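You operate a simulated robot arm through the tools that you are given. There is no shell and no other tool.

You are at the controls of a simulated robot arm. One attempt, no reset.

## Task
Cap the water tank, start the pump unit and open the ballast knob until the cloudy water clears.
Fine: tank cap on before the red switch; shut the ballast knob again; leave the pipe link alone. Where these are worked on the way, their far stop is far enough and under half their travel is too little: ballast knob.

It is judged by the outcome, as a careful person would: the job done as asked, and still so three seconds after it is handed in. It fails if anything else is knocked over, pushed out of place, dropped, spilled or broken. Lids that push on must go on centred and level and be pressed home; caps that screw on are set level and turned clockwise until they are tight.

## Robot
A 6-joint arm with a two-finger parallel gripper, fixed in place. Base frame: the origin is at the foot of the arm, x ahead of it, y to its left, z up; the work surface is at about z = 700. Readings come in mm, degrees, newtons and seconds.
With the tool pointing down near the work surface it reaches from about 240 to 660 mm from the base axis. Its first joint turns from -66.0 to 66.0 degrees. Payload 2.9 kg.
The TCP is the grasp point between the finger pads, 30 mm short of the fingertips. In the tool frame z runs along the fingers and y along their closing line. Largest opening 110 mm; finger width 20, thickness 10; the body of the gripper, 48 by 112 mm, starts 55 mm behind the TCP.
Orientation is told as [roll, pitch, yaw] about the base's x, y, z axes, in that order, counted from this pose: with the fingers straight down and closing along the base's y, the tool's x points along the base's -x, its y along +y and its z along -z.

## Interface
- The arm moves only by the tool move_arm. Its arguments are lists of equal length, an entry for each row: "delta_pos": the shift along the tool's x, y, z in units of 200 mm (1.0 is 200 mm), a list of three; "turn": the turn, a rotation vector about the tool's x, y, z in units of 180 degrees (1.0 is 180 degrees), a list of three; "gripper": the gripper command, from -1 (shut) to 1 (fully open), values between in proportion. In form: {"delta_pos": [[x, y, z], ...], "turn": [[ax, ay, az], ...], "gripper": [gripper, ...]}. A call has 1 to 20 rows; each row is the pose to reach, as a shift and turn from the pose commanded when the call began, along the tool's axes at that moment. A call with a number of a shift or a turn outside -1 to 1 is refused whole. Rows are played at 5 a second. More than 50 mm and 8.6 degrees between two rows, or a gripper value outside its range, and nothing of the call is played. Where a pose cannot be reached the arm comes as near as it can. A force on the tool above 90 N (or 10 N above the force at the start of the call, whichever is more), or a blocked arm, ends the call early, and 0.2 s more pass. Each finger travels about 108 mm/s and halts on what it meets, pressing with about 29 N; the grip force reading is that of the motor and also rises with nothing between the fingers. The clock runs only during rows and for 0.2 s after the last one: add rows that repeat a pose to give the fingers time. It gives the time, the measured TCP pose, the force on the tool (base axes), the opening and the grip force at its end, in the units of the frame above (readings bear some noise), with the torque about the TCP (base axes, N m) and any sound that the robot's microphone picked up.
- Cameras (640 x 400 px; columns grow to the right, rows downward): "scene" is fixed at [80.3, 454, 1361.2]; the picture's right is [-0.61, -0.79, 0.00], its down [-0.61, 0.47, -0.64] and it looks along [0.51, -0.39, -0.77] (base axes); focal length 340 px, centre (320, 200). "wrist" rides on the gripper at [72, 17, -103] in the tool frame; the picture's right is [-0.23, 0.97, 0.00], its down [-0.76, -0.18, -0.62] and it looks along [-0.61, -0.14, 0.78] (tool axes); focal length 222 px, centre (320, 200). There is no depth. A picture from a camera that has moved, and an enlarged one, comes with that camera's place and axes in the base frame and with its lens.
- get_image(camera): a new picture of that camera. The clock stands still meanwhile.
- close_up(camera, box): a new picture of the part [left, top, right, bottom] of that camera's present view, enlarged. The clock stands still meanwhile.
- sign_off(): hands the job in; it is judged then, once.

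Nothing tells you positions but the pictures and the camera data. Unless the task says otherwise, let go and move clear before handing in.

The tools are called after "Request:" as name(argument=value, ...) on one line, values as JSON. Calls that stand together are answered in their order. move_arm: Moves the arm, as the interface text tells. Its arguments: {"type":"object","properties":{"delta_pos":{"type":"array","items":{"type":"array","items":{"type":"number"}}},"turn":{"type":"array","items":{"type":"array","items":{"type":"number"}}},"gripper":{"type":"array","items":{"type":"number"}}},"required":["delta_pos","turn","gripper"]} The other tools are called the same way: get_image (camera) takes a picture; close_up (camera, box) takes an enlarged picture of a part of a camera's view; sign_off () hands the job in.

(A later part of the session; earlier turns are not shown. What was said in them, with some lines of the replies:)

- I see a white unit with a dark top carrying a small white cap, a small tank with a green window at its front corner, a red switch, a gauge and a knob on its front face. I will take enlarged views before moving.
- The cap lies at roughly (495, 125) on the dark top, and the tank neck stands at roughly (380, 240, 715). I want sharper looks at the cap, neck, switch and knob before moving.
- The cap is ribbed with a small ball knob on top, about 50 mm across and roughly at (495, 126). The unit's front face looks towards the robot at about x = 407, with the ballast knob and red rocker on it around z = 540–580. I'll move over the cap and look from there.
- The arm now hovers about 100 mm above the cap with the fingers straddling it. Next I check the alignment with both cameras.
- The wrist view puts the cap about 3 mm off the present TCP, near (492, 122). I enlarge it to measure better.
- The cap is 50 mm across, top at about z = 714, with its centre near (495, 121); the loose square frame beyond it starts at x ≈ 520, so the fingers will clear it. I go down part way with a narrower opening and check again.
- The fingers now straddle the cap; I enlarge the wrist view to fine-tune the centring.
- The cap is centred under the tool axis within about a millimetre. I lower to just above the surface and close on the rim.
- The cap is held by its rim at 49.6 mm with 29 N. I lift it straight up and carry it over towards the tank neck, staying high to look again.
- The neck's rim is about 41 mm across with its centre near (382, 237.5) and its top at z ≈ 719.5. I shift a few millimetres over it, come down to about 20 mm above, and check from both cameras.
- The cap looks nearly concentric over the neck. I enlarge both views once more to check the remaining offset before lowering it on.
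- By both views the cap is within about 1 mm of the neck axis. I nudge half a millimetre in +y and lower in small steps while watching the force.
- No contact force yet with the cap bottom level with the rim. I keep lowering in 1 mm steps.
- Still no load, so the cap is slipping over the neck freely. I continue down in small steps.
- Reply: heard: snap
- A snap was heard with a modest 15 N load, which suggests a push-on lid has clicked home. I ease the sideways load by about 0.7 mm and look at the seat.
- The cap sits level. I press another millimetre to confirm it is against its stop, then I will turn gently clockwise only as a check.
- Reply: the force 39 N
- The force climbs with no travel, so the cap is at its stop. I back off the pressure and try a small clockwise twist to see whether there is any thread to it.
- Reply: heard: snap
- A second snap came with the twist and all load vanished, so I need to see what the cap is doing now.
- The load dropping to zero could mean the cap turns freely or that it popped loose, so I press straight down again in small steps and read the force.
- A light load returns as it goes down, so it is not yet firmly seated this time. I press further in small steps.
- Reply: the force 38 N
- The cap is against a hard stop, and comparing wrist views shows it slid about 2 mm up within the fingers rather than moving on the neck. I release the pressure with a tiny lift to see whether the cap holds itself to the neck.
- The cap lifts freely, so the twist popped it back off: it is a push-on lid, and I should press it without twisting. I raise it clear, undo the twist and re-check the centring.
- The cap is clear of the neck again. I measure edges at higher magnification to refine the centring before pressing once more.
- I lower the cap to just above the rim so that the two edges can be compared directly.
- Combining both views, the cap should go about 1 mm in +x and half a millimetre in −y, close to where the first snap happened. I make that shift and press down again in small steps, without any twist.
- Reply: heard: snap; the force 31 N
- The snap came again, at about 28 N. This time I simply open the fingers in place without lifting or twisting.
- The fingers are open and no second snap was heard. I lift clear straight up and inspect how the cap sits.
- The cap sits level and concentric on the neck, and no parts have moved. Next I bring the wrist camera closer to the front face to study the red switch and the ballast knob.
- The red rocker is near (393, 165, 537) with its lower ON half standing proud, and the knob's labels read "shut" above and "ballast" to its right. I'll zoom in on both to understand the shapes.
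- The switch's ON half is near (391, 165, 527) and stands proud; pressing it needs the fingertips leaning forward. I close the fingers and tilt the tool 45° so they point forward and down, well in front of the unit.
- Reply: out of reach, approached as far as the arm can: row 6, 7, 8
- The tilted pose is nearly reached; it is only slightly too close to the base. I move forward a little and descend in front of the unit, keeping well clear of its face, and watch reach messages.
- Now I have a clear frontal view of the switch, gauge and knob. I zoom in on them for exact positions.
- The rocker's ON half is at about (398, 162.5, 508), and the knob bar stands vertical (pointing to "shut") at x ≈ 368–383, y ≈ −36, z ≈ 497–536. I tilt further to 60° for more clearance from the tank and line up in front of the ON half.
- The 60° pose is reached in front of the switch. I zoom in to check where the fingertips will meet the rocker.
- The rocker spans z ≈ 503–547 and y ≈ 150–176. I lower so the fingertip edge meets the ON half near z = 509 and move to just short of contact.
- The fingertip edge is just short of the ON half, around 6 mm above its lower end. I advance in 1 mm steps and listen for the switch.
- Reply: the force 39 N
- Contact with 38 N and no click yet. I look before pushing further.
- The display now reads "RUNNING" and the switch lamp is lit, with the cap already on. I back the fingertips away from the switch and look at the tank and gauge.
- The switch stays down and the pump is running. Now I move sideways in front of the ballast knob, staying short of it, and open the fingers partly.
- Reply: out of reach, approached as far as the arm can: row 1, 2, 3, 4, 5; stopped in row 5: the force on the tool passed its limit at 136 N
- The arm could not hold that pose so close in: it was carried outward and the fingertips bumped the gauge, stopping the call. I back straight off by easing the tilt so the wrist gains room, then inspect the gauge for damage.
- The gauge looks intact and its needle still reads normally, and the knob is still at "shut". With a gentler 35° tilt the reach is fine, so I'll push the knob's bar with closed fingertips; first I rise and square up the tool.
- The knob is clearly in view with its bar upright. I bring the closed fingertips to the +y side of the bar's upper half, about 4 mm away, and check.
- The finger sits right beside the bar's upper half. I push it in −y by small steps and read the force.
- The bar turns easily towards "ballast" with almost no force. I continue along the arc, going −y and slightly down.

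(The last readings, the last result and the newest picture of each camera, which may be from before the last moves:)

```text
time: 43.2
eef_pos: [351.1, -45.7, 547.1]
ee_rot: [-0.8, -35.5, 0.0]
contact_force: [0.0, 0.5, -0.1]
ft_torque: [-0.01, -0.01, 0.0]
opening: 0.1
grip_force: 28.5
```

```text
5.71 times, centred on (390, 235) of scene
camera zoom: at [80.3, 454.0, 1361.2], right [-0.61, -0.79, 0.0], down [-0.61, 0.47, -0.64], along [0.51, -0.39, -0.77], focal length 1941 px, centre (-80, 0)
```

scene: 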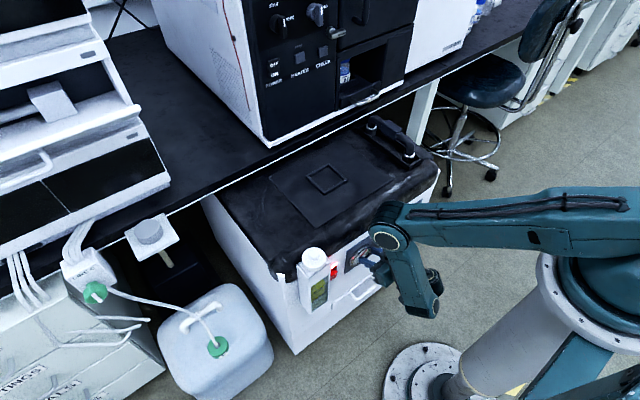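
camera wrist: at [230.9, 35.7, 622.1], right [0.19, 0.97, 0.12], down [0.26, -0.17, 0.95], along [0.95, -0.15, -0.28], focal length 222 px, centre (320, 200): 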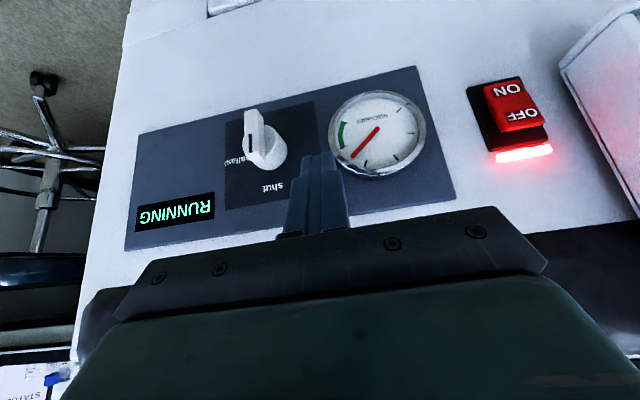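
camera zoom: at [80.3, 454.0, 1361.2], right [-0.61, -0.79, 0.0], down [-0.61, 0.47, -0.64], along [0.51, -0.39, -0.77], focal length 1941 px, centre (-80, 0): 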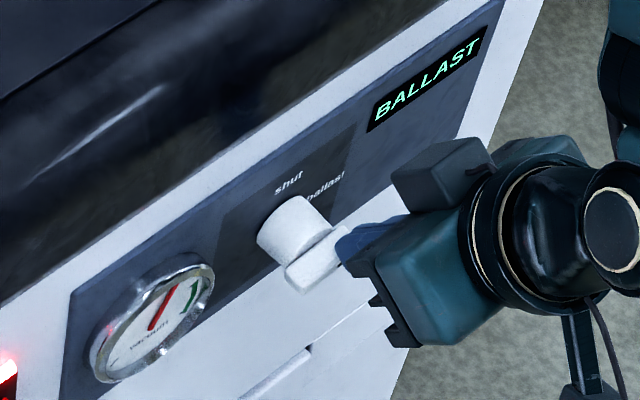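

The display now reads "BALLAST" and the bar is nearly horizontal. I press slightly further down to bring it to its stop.

Request:
move_arm(delta_pos=[[0.0029, -0.01, 0.0041], [0.0058, -0.015, 0.0082], [0.0087, -0.015, 0.0122], [0.0116, -0.015, 0.0163], [0.0116, -0.015, 0.0163]], turn=[[0, 0, 0], [0, 0, 0], [0, 0, 0], [0, 0, 0], [0, 0, 0]], gripper=[-1, -1, -1, -1, -1])

Request:
close_up(camera="wrist", box=[220, 90, 400, 210])

Request:
close_up(camera="scene", box=[290, 240, 350, 320])

```text
time: 44.4
eef_pos: [349.3, -48.1, 544.2]
ee_rot: [-0.8, -35.4, -0.1]
contact_force: [-9.4, 2.7, 31.5]
ft_torque: [0.26, -0.26, 0.0]
opening: 0.1
grip_force: 29.4
```

```text
3.33 times, centred on (310, 150) of wrist
camera zoom: at [231.7, -29.2, 588.5], right [0.19, 0.97, 0.12], down [0.26, -0.17, 0.95], along [0.95, -0.15, -0.28], focal length 740 px, centre (353, 367)
```

zoom: 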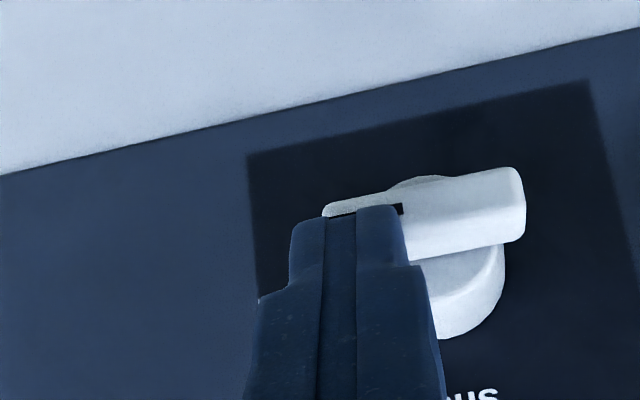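

```text
5.00 times, centred on (320, 280) of scene
camera zoom: at [79.8, 454.1, 1361.2], right [-0.61, -0.79, 0.0], down [-0.61, 0.47, -0.64], along [0.51, -0.39, -0.77], focal length 1698 px, centre (320, -200)
```

zoom: 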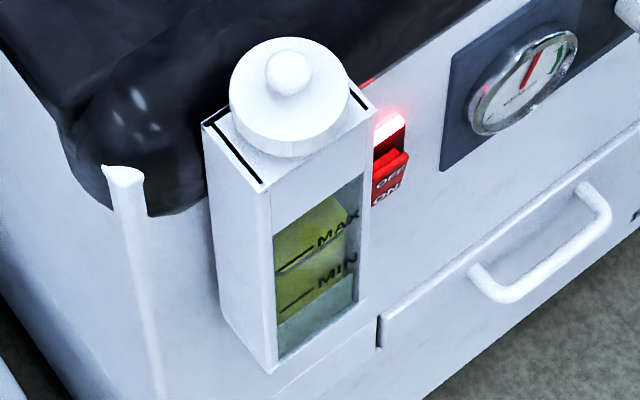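

The knob is at its far stop (31 N, bar horizontal). I lift the finger off, park it above the bar's other end ready for closing, and watch the tank.

Request:
move_arm(delta_pos=[[-0.0145, 0, -0.0204], [-0.0434, 0, -0.0611], [-0.0434, 0.08, -0.0611], [-0.0434, 0.15, -0.0611], [-0.0434, 0.15, -0.0611], [-0.0434, 0.15, -0.0611]], turn=[[0, 0, 0], [0, 0, 0], [0, 0, 0], [0, 0, 0], [0, 0, 0], [0, 0, 0]], gripper=[-1, -1, -1, -1, -1, -1])

Request:
close_up(camera="scene", box=[300, 270, 340, 315])

Request:
close_up(camera="wrist", box=[220, 90, 400, 210])

Request:
close_up(camera="scene", box=[350, 200, 430, 270])

```text
time: 45.8
eef_pos: [349.7, -18.8, 559.5]
ee_rot: [-0.9, -35.4, 0.0]
contact_force: [0.0, 0.5, 0.4]
ft_torque: [0.0, 0.02, 0.02]
opening: 0.0
grip_force: 29.1
```

```text
8.89 times, centred on (320, 292) of scene
camera zoom: at [80.3, 454.0, 1361.2], right [-0.61, -0.79, 0.0], down [-0.61, 0.47, -0.64], along [0.51, -0.39, -0.77], focal length 3019 px, centre (320, -622)
```

zoom: 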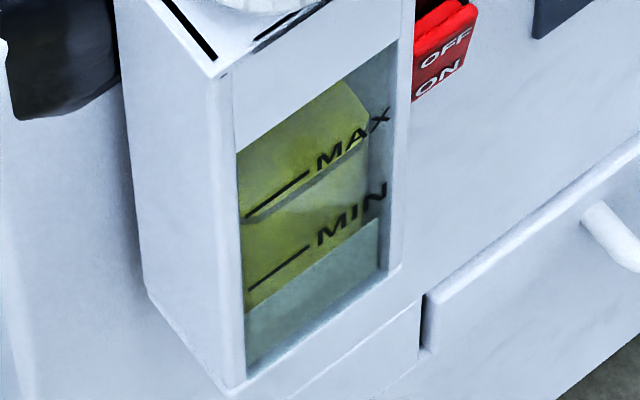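

```text
3.33 times, centred on (310, 150) of wrist
camera zoom: at [232.1, 0.9, 602.7], right [0.19, 0.97, 0.12], down [0.26, -0.17, 0.95], along [0.95, -0.15, -0.28], focal length 740 px, centre (353, 367)
```

zoom: 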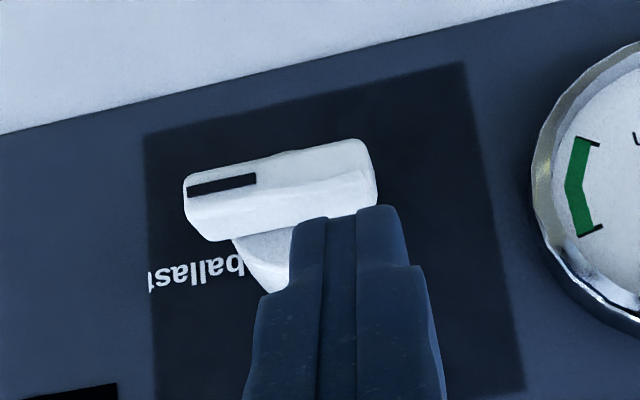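

```text
5.71 times, centred on (390, 235) of scene
camera zoom: at [80.3, 454.0, 1361.2], right [-0.61, -0.79, 0.0], down [-0.61, 0.47, -0.64], along [0.51, -0.39, -0.77], focal length 1941 px, centre (-80, 0)
```

zoom: 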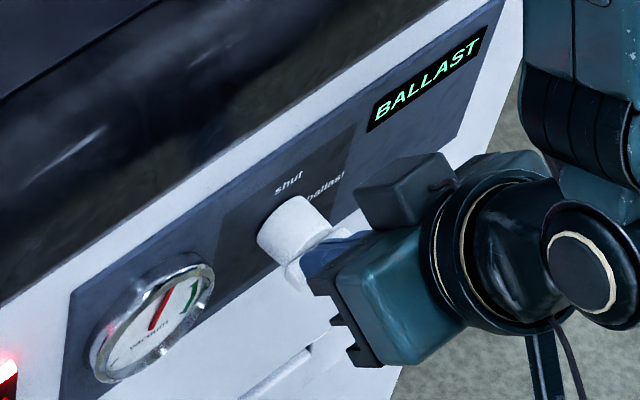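

The knob stays open and the display says "BALLAST". The grey cloudy layer at the bottom of the tank seems to be shrinking; I wait and compare.

Request:
move_arm(delta_pos=[[0, 0, 0], [0, 0, 0], [0, 0, 0], [0, 0, 0], [0, 0, 0], [0, 0, 0], [0, 0, 0], [0, 0, 0], [0, 0, 0], [0, 0, 0], [0, 0, 0], [0, 0, 0], [0, 0, 0], [0, 0, 0], [0, 0, 0], [0, 0, 0], [0, 0, 0], [0, 0, 0], [0, 0, 0], [0, 0, 0]], turn=[[0, 0, 0], [0, 0, 0], [0, 0, 0], [0, 0, 0], [0, 0, 0], [0, 0, 0], [0, 0, 0], [0, 0, 0], [0, 0, 0], [0, 0, 0], [0, 0, 0], [0, 0, 0], [0, 0, 0], [0, 0, 0], [0, 0, 0], [0, 0, 0], [0, 0, 0], [0, 0, 0], [0, 0, 0], [0, 0, 0]], gripper=[-1, -1, -1, -1, -1, -1, -1, -1, -1, -1, -1, -1, -1, -1, -1, -1, -1, -1, -1, -1])

Request:
close_up(camera="scene", box=[300, 270, 340, 315])

```text
time: 50.0
eef_pos: [350.2, -18.9, 558.9]
ee_rot: [-0.9, -35.4, 0.1]
contact_force: [-0.6, -0.8, 0.0]
ft_torque: [0.03, -0.02, 0.02]
opening: 0.0
grip_force: 28.9
```

```text
8.89 times, centred on (320, 292) of scene
camera zoom: at [80.3, 454.0, 1361.2], right [-0.61, -0.79, 0.0], down [-0.61, 0.47, -0.64], along [0.51, -0.39, -0.77], focal length 3019 px, centre (320, -622)
```

zoom: 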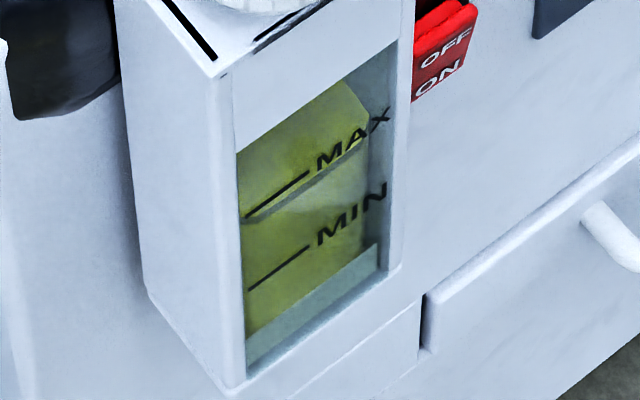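

The grey cloudy layer is clearly shrinking, with roughly seven more seconds to go at this pace. I keep waiting.

Request:
move_arm(delta_pos=[[0, 0, 0], [0, 0, 0], [0, 0, 0], [0, 0, 0], [0, 0, 0], [0, 0, 0], [0, 0, 0], [0, 0, 0], [0, 0, 0], [0, 0, 0], [0, 0, 0], [0, 0, 0], [0, 0, 0], [0, 0, 0], [0, 0, 0], [0, 0, 0], [0, 0, 0], [0, 0, 0], [0, 0, 0], [0, 0, 0]], turn=[[0, 0, 0], [0, 0, 0], [0, 0, 0], [0, 0, 0], [0, 0, 0], [0, 0, 0], [0, 0, 0], [0, 0, 0], [0, 0, 0], [0, 0, 0], [0, 0, 0], [0, 0, 0], [0, 0, 0], [0, 0, 0], [0, 0, 0], [0, 0, 0], [0, 0, 0], [0, 0, 0], [0, 0, 0], [0, 0, 0]], gripper=[-1, -1, -1, -1, -1, -1, -1, -1, -1, -1, -1, -1, -1, -1, -1, -1, -1, -1, -1, -1])

Request:
close_up(camera="scene", box=[300, 270, 340, 315])

```text
time: 54.2
eef_pos: [350.7, -17.7, 559.2]
ee_rot: [-0.9, -35.4, 0.1]
contact_force: [-0.1, 0.5, 0.4]
ft_torque: [0.0, -0.01, -0.02]
opening: 0.0
grip_force: 29.4
```

```text
8.89 times, centred on (320, 292) of scene
camera zoom: at [80.3, 454.0, 1361.2], right [-0.61, -0.79, 0.0], down [-0.61, 0.47, -0.64], along [0.51, -0.39, -0.77], focal length 3019 px, centre (320, -622)
```

zoom: 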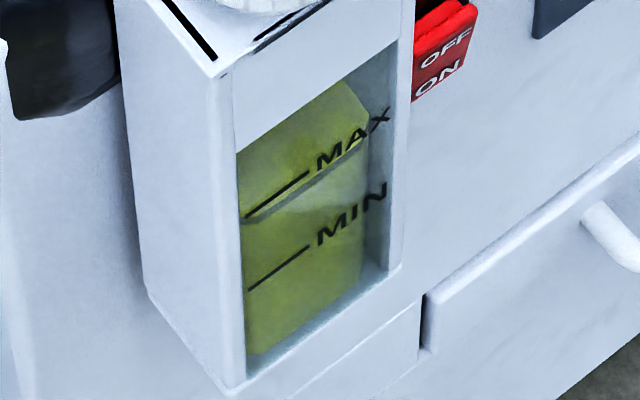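

Nearly gone now. I wait another few seconds and check again, including the display.

Request:
move_arm(delta_pos=[[0, 0, 0], [0, 0, 0], [0, 0, 0], [0, 0, 0], [0, 0, 0], [0, 0, 0], [0, 0, 0], [0, 0, 0], [0, 0, 0], [0, 0, 0], [0, 0, 0], [0, 0, 0], [0, 0, 0], [0, 0, 0], [0, 0, 0], [0, 0, 0], [0, 0, 0], [0, 0, 0], [0, 0, 0], [0, 0, 0]], turn=[[0, 0, 0], [0, 0, 0], [0, 0, 0], [0, 0, 0], [0, 0, 0], [0, 0, 0], [0, 0, 0], [0, 0, 0], [0, 0, 0], [0, 0, 0], [0, 0, 0], [0, 0, 0], [0, 0, 0], [0, 0, 0], [0, 0, 0], [0, 0, 0], [0, 0, 0], [0, 0, 0], [0, 0, 0], [0, 0, 0]], gripper=[-1, -1, -1, -1, -1, -1, -1, -1, -1, -1, -1, -1, -1, -1, -1, -1, -1, -1, -1, -1])

Request:
close_up(camera="scene", box=[300, 270, 340, 315])

Request:
close_up(camera="scene", box=[350, 200, 430, 270])

```text
time: 58.4
eef_pos: [351.1, -19.1, 558.4]
ee_rot: [-1.0, -35.5, 0.0]
contact_force: [0.5, -0.5, 0.0]
ft_torque: [-0.01, -0.01, -0.01]
opening: 0.0
grip_force: 28.7
```

```text
8.89 times, centred on (320, 292) of scene
camera zoom: at [80.3, 454.0, 1361.2], right [-0.61, -0.79, 0.0], down [-0.61, 0.47, -0.64], along [0.51, -0.39, -0.77], focal length 3019 px, centre (320, -622)
```

zoom: 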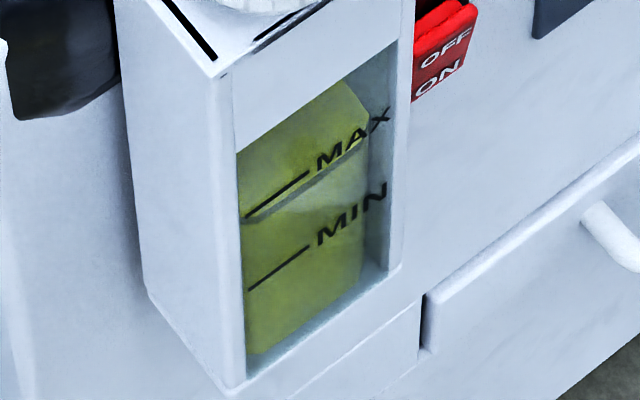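

```text
5.71 times, centred on (390, 235) of scene
camera zoom: at [80.3, 454.0, 1361.2], right [-0.61, -0.79, 0.0], down [-0.61, 0.47, -0.64], along [0.51, -0.39, -0.77], focal length 1941 px, centre (-80, 0)
```

zoom: 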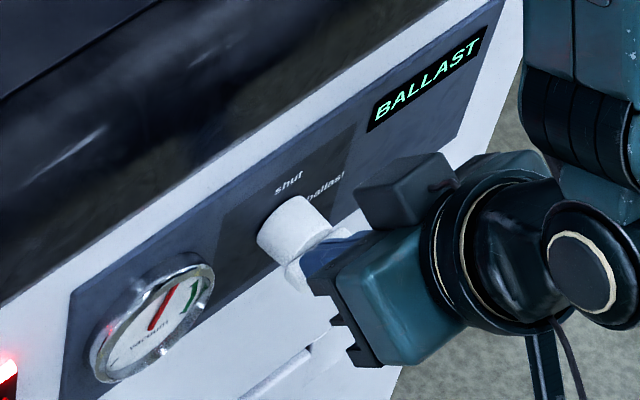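

The picture is unchanged from four seconds ago, so it appears to have finished clearing. I zoom in on the window's bottom to be sure no grey layer is left.

Request:
close_up(camera="scene", box=[308, 290, 334, 312])

Request:
get_image(camera="wrist")

```text
16.00 times, centred on (321, 301) of scene
camera zoom: at [80.3, 454.0, 1361.2], right [-0.61, -0.79, 0.0], down [-0.61, 0.47, -0.64], along [0.51, -0.39, -0.77], focal length 5435 px, centre (304, -1416)
```

zoom: 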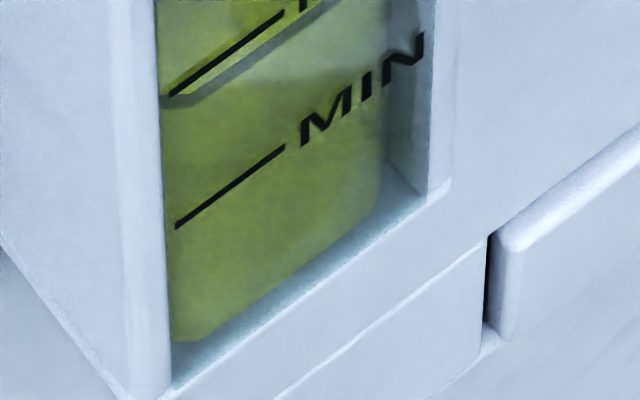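

```text
taken
camera wrist: at [232.1, 0.8, 602.7], right [0.19, 0.97, 0.12], down [0.26, -0.17, 0.95], along [0.95, -0.15, -0.28], focal length 222 px, centre (320, 200)
```

wrist: 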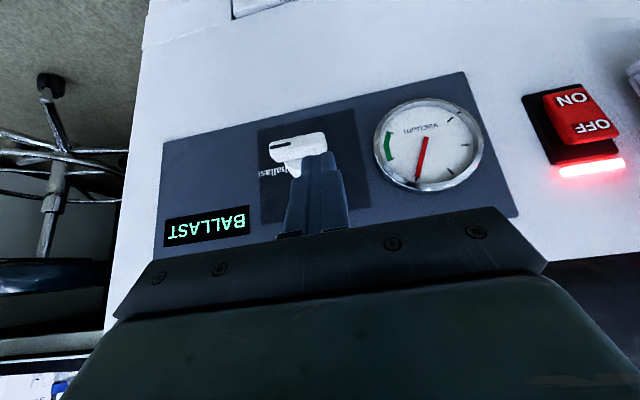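

The window shows no grey layer any more, so the water has cleared. Now I shut the knob by pushing the bar's other end down and round from above.

Request:
move_arm(delta_pos=[[0.0116, 0, 0.0163], [0.0232, 0, 0.0326], [0.0376, 0, 0.053], [0.0521, 0, 0.0734], [0.0666, 0, 0.0937], [0.0666, 0, 0.0937]], turn=[[0, 0, 0], [0, 0, 0], [0, 0, 0], [0, 0, 0], [0, 0, 0], [0, 0, 0]], gripper=[-1, -1, -1, -1, -1, -1])

Request:
close_up(camera="wrist", box=[220, 90, 400, 210])

Request:
close_up(camera="scene", box=[350, 200, 430, 270])

```text
time: 59.8
eef_pos: [349.1, -17.9, 533.9]
ee_rot: [-0.8, -35.2, 0.0]
contact_force: [-0.1, 12.3, -10.9]
ft_torque: [0.43, 0.21, 0.25]
opening: 0.0
grip_force: 28.8
```

```text
3.33 times, centred on (310, 150) of wrist
camera zoom: at [231.6, 0.5, 578.7], right [0.19, 0.97, 0.12], down [0.26, -0.17, 0.95], along [0.95, -0.15, -0.29], focal length 740 px, centre (353, 367)
```

zoom: 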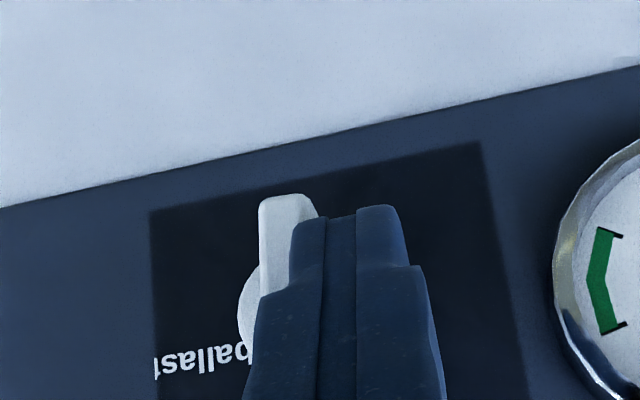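

```text
5.71 times, centred on (390, 235) of scene
camera zoom: at [80.4, 454.1, 1361.1], right [-0.61, -0.79, 0.0], down [-0.61, 0.47, -0.64], along [0.51, -0.39, -0.77], focal length 1941 px, centre (-80, 0)
```

zoom: 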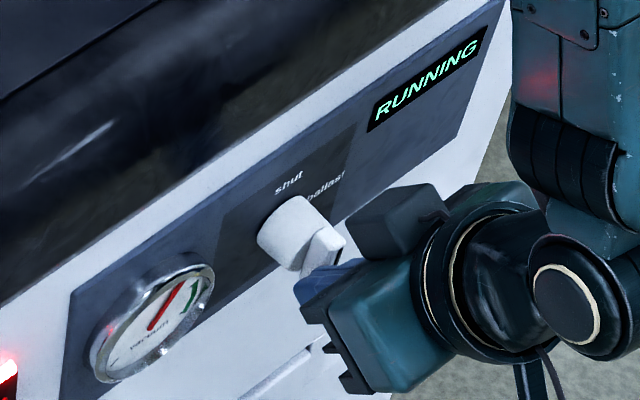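

The display is back to "RUNNING" and the bar is close to vertical, with a light 12 N side load suggesting it met its stop. I move the finger away in +y and look at it.

Request:
move_arm(delta_pos=[[0, 0.015, 0], [0, 0.03, 0], [0, 0.1, 0], [0, 0.2, 0], [0, 0.2, 0]], turn=[[0, 0, 0], [0, 0, 0], [0, 0, 0], [0, 0, 0], [0, 0, 0]], gripper=[-1, -1, -1, -1, -1])

Request:
close_up(camera="wrist", box=[180, 80, 400, 220])

Request:
close_up(camera="scene", box=[350, 200, 430, 270])

```text
time: 61.0
eef_pos: [352.6, 20.1, 535.7]
ee_rot: [-0.9, -35.3, 0.0]
contact_force: [-1.1, -0.2, -0.7]
ft_torque: [0.03, 0.02, 0.05]
opening: 0.0
grip_force: 29.1
```

```text
2.86 times, centred on (290, 150) of wrist
camera zoom: at [232.7, 40.0, 578.6], right [0.19, 0.97, 0.12], down [0.26, -0.17, 0.95], along [0.95, -0.15, -0.28], focal length 635 px, centre (406, 343)
```

zoom: 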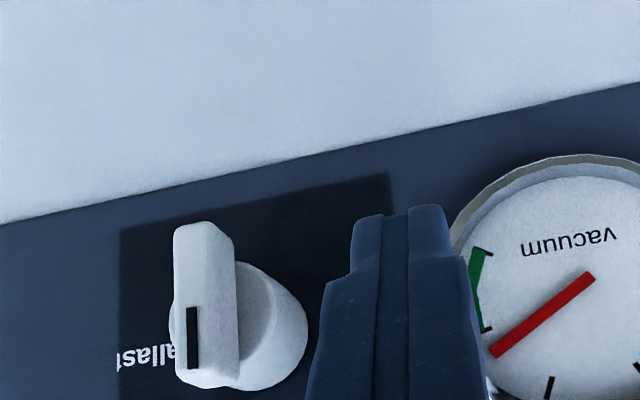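

```text
5.71 times, centred on (390, 235) of scene
camera zoom: at [80.3, 454.0, 1361.2], right [-0.61, -0.79, 0.0], down [-0.61, 0.47, -0.64], along [0.51, -0.39, -0.77], focal length 1941 px, centre (-80, 0)
```

zoom: 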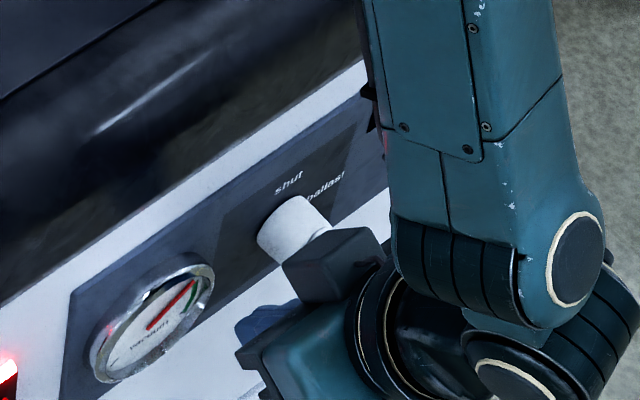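

The bar looks upright again and the display reads "RUNNING". I enlarge to compare the angle with the original shut position.

Request:
close_up(camera="wrist", box=[220, 140, 300, 220])

Request:
get_image(camera="wrist")

```text
5.00 times, centred on (260, 180) of wrist
camera zoom: at [232.7, 40.0, 578.6], right [0.19, 0.97, 0.12], down [0.26, -0.17, 0.95], along [0.95, -0.15, -0.28], focal length 1111 px, centre (620, 300)
```

zoom: 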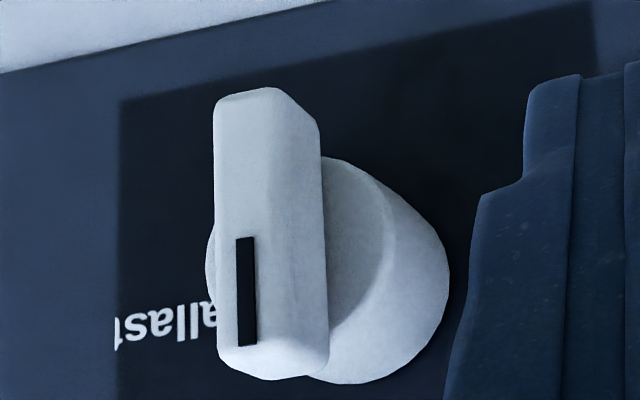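

```text
taken
camera wrist: at [232.7, 40.0, 578.6], right [0.19, 0.97, 0.12], down [0.26, -0.17, 0.95], along [0.95, -0.15, -0.28], focal length 222 px, centre (320, 200)
```

wrist: 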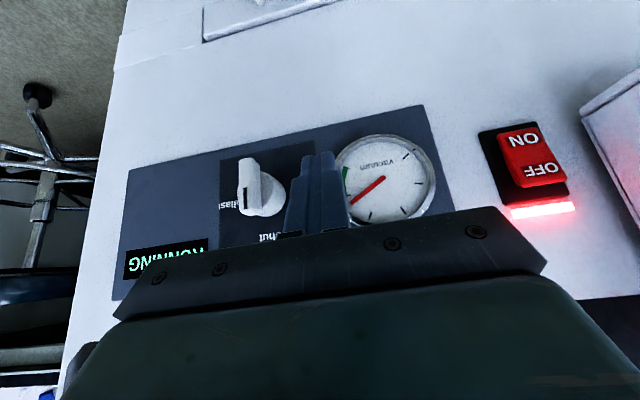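

The bar's mark is vertical within about half a degree, the same as its original shut position. I now retreat upward, clear of the unit, and inspect everything.

Request:
move_arm(delta_pos=[[0.0037, 0, -0.064], [-0.0877, 0, -0.244], [-0.218, 0, -0.4277], [-0.348, 0, -0.611], [-0.4785, 0, -0.7944], [-0.609, 0, -0.978], [-0.609, 0, -0.978]], turn=[[0, 0, 0], [0, 0, 0], [0, 0, 0], [0, 0, 0], [0, 0, 0], [0, 0, 0], [0, 0, 0]], gripper=[-1, -1, -1, -1, -1, -1, -1])

Request:
get_image(camera="scene")

Request:
get_image(camera="wrist")

Request:
close_up(camera="scene", box=[290, 230, 370, 320])

```text
time: 62.6
eef_pos: [337.1, 22.7, 764.8]
ee_rot: [-1.0, -35.3, 0.0]
contact_force: [0.0, -0.2, -0.2]
ft_torque: [-0.03, -0.01, -0.03]
opening: 0.1
grip_force: 29.5
```

```text
taken
```

scene: 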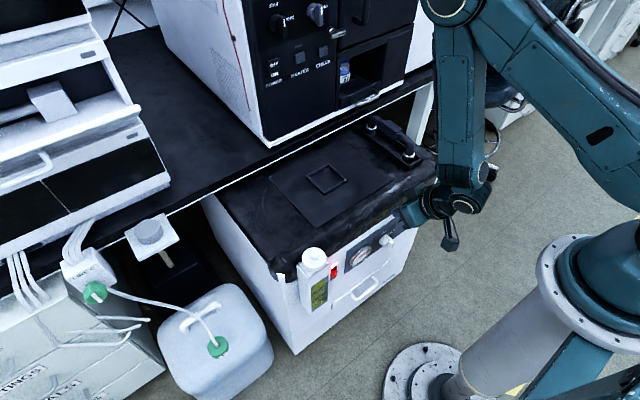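

```text
taken
camera wrist: at [218.1, 42.9, 809.4], right [0.19, 0.97, 0.12], down [0.26, -0.17, 0.95], along [0.95, -0.15, -0.29], focal length 222 px, centre (320, 200)
```

wrist: 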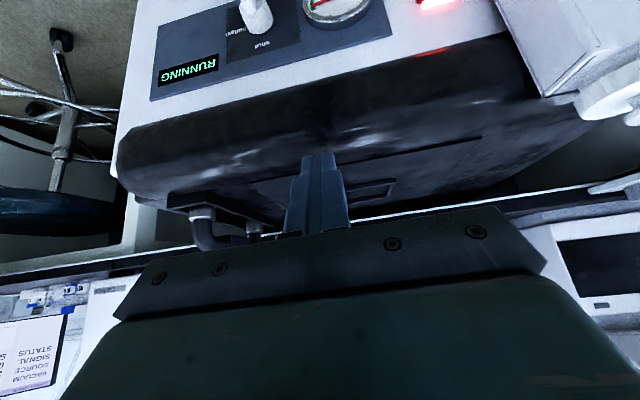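

```text
4.44 times, centred on (330, 275) of scene
camera zoom: at [80.3, 454.0, 1361.2], right [-0.61, -0.79, 0.0], down [-0.61, 0.47, -0.64], along [0.51, -0.39, -0.77], focal length 1510 px, centre (276, -133)
```

zoom: 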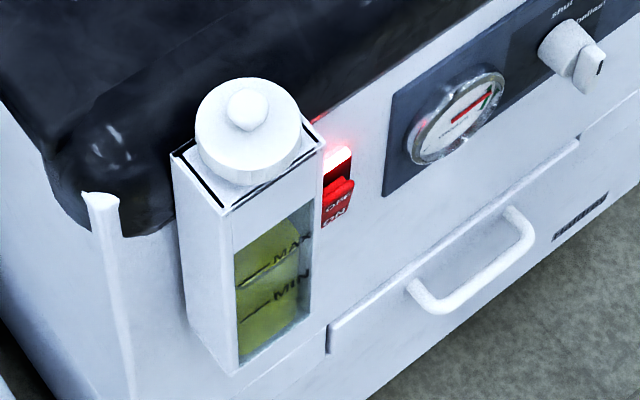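

All seems in order. I take a few enlarged looks at the cap, gauge, knob and pipe link before finishing.

Request:
close_up(camera="scene", box=[298, 244, 346, 274])

Request:
close_up(camera="scene", box=[340, 220, 412, 275])

Request:
close_up(camera="wrist", box=[0, 290, 100, 400])

Request:
close_up(camera="scene", box=[350, 105, 450, 180])

```text
13.33 times, centred on (322, 259) of scene
camera zoom: at [80.3, 454.0, 1361.2], right [-0.61, -0.79, 0.0], down [-0.61, 0.47, -0.64], along [0.51, -0.39, -0.77], focal length 4529 px, centre (293, -587)
```

zoom: 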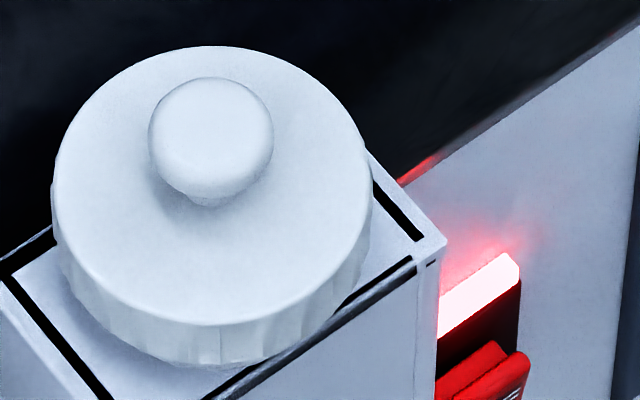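

```text
7.27 times, centred on (376, 248) of scene
camera zoom: at [80.3, 454.0, 1361.2], right [-0.61, -0.79, 0.0], down [-0.61, 0.47, -0.64], along [0.51, -0.39, -0.77], focal length 2470 px, centre (-87, -146)
```

zoom: 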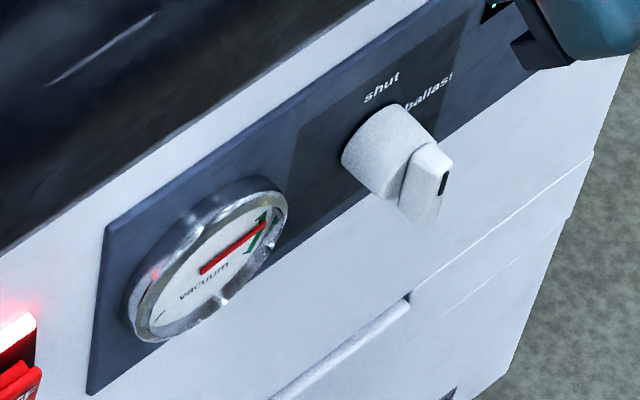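

```text
3.64 times, centred on (50, 345) of wrist
camera zoom: at [218.1, 42.9, 809.4], right [0.19, 0.97, 0.12], down [0.26, -0.17, 0.95], along [0.95, -0.15, -0.29], focal length 808 px, centre (1302, -327)
```

zoom: 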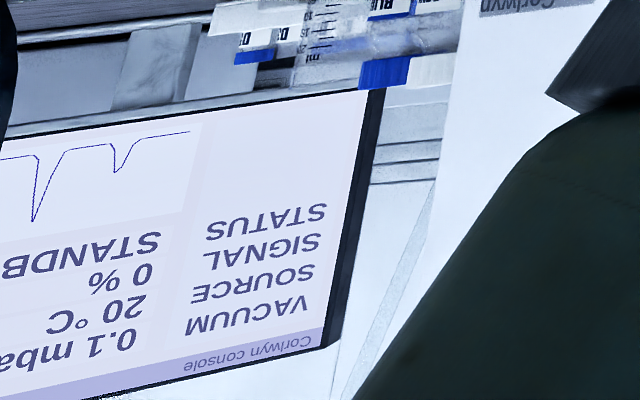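

```text
5.33 times, centred on (400, 142) of scene
camera zoom: at [80.3, 454.0, 1361.2], right [-0.61, -0.79, 0.0], down [-0.61, 0.47, -0.64], along [0.51, -0.39, -0.77], focal length 1812 px, centre (-107, 507)
```

zoom: 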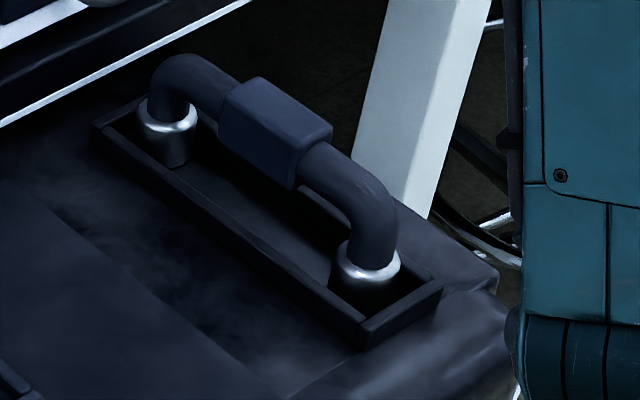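

There is a dark strip along the tank's front top edge that I don't recall from earlier. I take a closer look at it.

Request:
close_up(camera="scene", box=[300, 258, 336, 282])

Request:
close_up(camera="scene", box=[290, 240, 350, 320])

```text
16.00 times, centred on (318, 270) of scene
camera zoom: at [80.3, 454.0, 1361.2], right [-0.61, -0.79, 0.0], down [-0.61, 0.47, -0.64], along [0.51, -0.39, -0.77], focal length 5435 px, centre (352, -920)
```

zoom: 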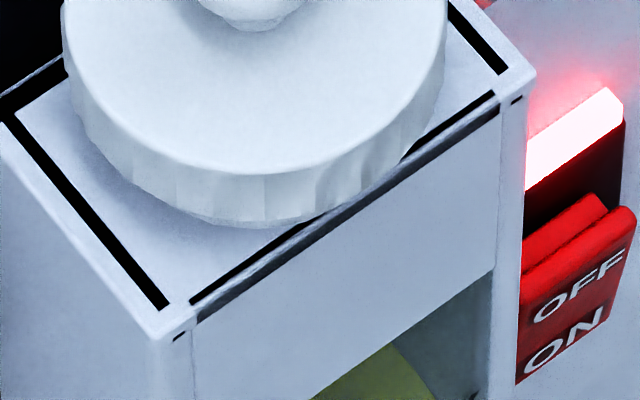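

```text
5.00 times, centred on (320, 280) of scene
camera zoom: at [80.3, 454.0, 1361.2], right [-0.61, -0.79, 0.0], down [-0.61, 0.47, -0.64], along [0.51, -0.39, -0.77], focal length 1698 px, centre (320, -200)
```

zoom: 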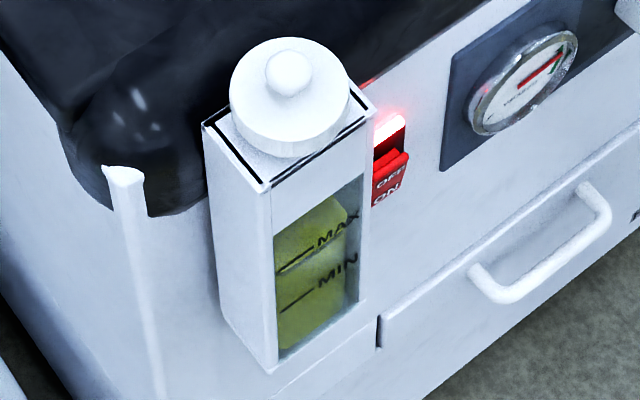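

The front panel of the tank shows a dark gap at its top that earlier views did not. I move the wrist camera over to inspect it from above, well clear of the cap.

Request:
move_arm(delta_pos=[[-0.0867, 0, -0.1224], [-0.1734, 0.15, -0.2448], [-0.2312, 0.375, -0.3264], [-0.2623, 0.6, -0.396], [-0.246, 0.8, -0.4077], [-0.246, 0.95, -0.4077], [-0.246, 0.95, -0.4077]], turn=[[0, 0.033, 0], [0, 0.066, 0], [0, 0.099, 0], [0, 0.132, 0], [0, 0.165, 0], [0, 0.196, 0], [0, 0.196, 0]], gripper=[-1, -1, -1, -1, -1, -1, -1])

Request:
get_image(camera="wrist")

Request:
close_up(camera="wrist", box=[260, 50, 420, 170])

```text
time: 64.2
eef_pos: [330.9, 215.2, 857.7]
ee_rot: [-0.7, 0.1, -0.5]
contact_force: [0.2, 0.3, -0.2]
ft_torque: [0.02, -0.03, 0.01]
opening: 0.0
grip_force: 29.3
```

```text
taken
camera wrist: at [258.7, 235.6, 962.4], right [0.24, 0.97, -0.01], down [0.76, -0.18, 0.63], along [0.61, -0.16, -0.78], focal length 222 px, centre (320, 200)
```

wrist: 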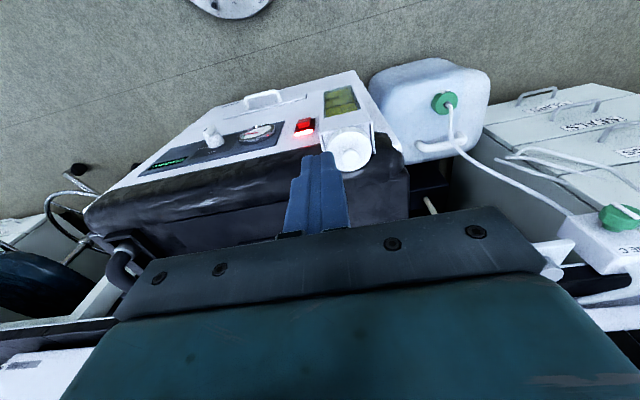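

```text
3.33 times, centred on (340, 110) of wrist
camera zoom: at [258.7, 235.6, 962.4], right [0.24, 0.97, -0.01], down [0.76, -0.18, 0.63], along [0.61, -0.16, -0.78], focal length 740 px, centre (253, 500)
```

zoom: 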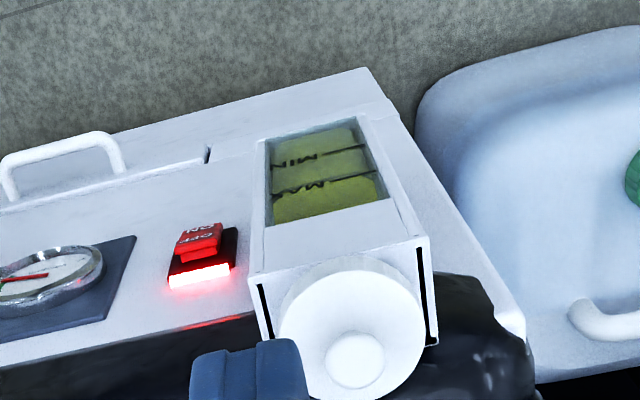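

Request:
close_up(camera="wrist", box=[320, 105, 384, 145])

Request:
close_up(camera="scene", box=[300, 258, 336, 282])

Request:
close_up(camera="scene", box=[298, 244, 346, 274])

```text
10.00 times, centred on (352, 125) of wrist
camera zoom: at [258.7, 235.6, 962.4], right [0.24, 0.97, -0.01], down [0.76, -0.18, 0.63], along [0.61, -0.16, -0.78], focal length 2221 px, centre (0, 950)
```

zoom: 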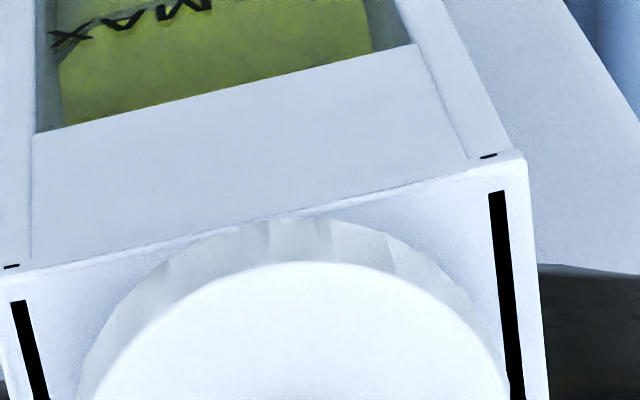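

```text
16.00 times, centred on (318, 270) of scene
camera zoom: at [80.3, 454.0, 1361.2], right [-0.61, -0.79, 0.0], down [-0.61, 0.47, -0.64], along [0.51, -0.39, -0.77], focal length 5435 px, centre (352, -920)
```

zoom: 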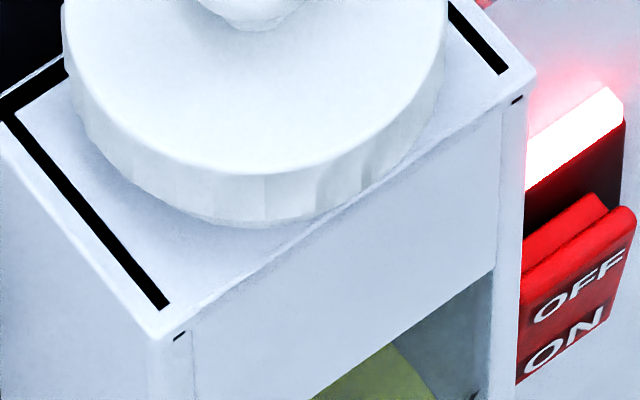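

```text
13.33 times, centred on (322, 259) of scene
camera zoom: at [80.3, 454.0, 1361.2], right [-0.61, -0.79, 0.0], down [-0.61, 0.47, -0.64], along [0.51, -0.39, -0.77], focal length 4529 px, centre (293, -587)
```

zoom: 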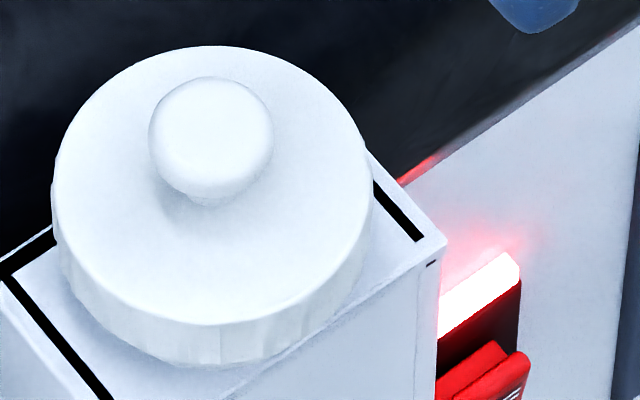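

The dark strip was only a passing rendering effect: the tank looks exactly as before. The cap sits level and seated, the switch is ON with the display at "RUNNING", the water is clear and the ballast knob points to "shut". The pipe link is untouched and the arm is clear, so I hand the job in.

Request:
sign_off()

```text
The job is handed in.
```

I've handed the job in with the tank capped, the pump unit running, the water clear and the ballast knob shut again. I haven't had a verdict back.

- **Tank cap:** It is a push-on lid. It snapped on at the first press, but my small test twist popped it off. I re-centred it and pressed again until it snapped. It sits level and centred, and this was done before the red switch.
- **Pump unit:** I pressed the ON half of the red switch. The lamp is lit and the display reads "RUNNING".
- **Ballast knob:** I turned it to its far stop and the display changed to "BALLAST". The grey layer at the bottom of the tank was gone about ten seconds later. After that I turned it back to "shut" and the display returned to "RUNNING".
- **Pipe link:** I didn't touch it.

**One bump:** On the way to the knob the arm ran out of reach and pushed the fingertips into the gauge, and the force limit stopped it at 136 N. The gauge looks intact and its needle still moves, but I only checked it through the cameras.
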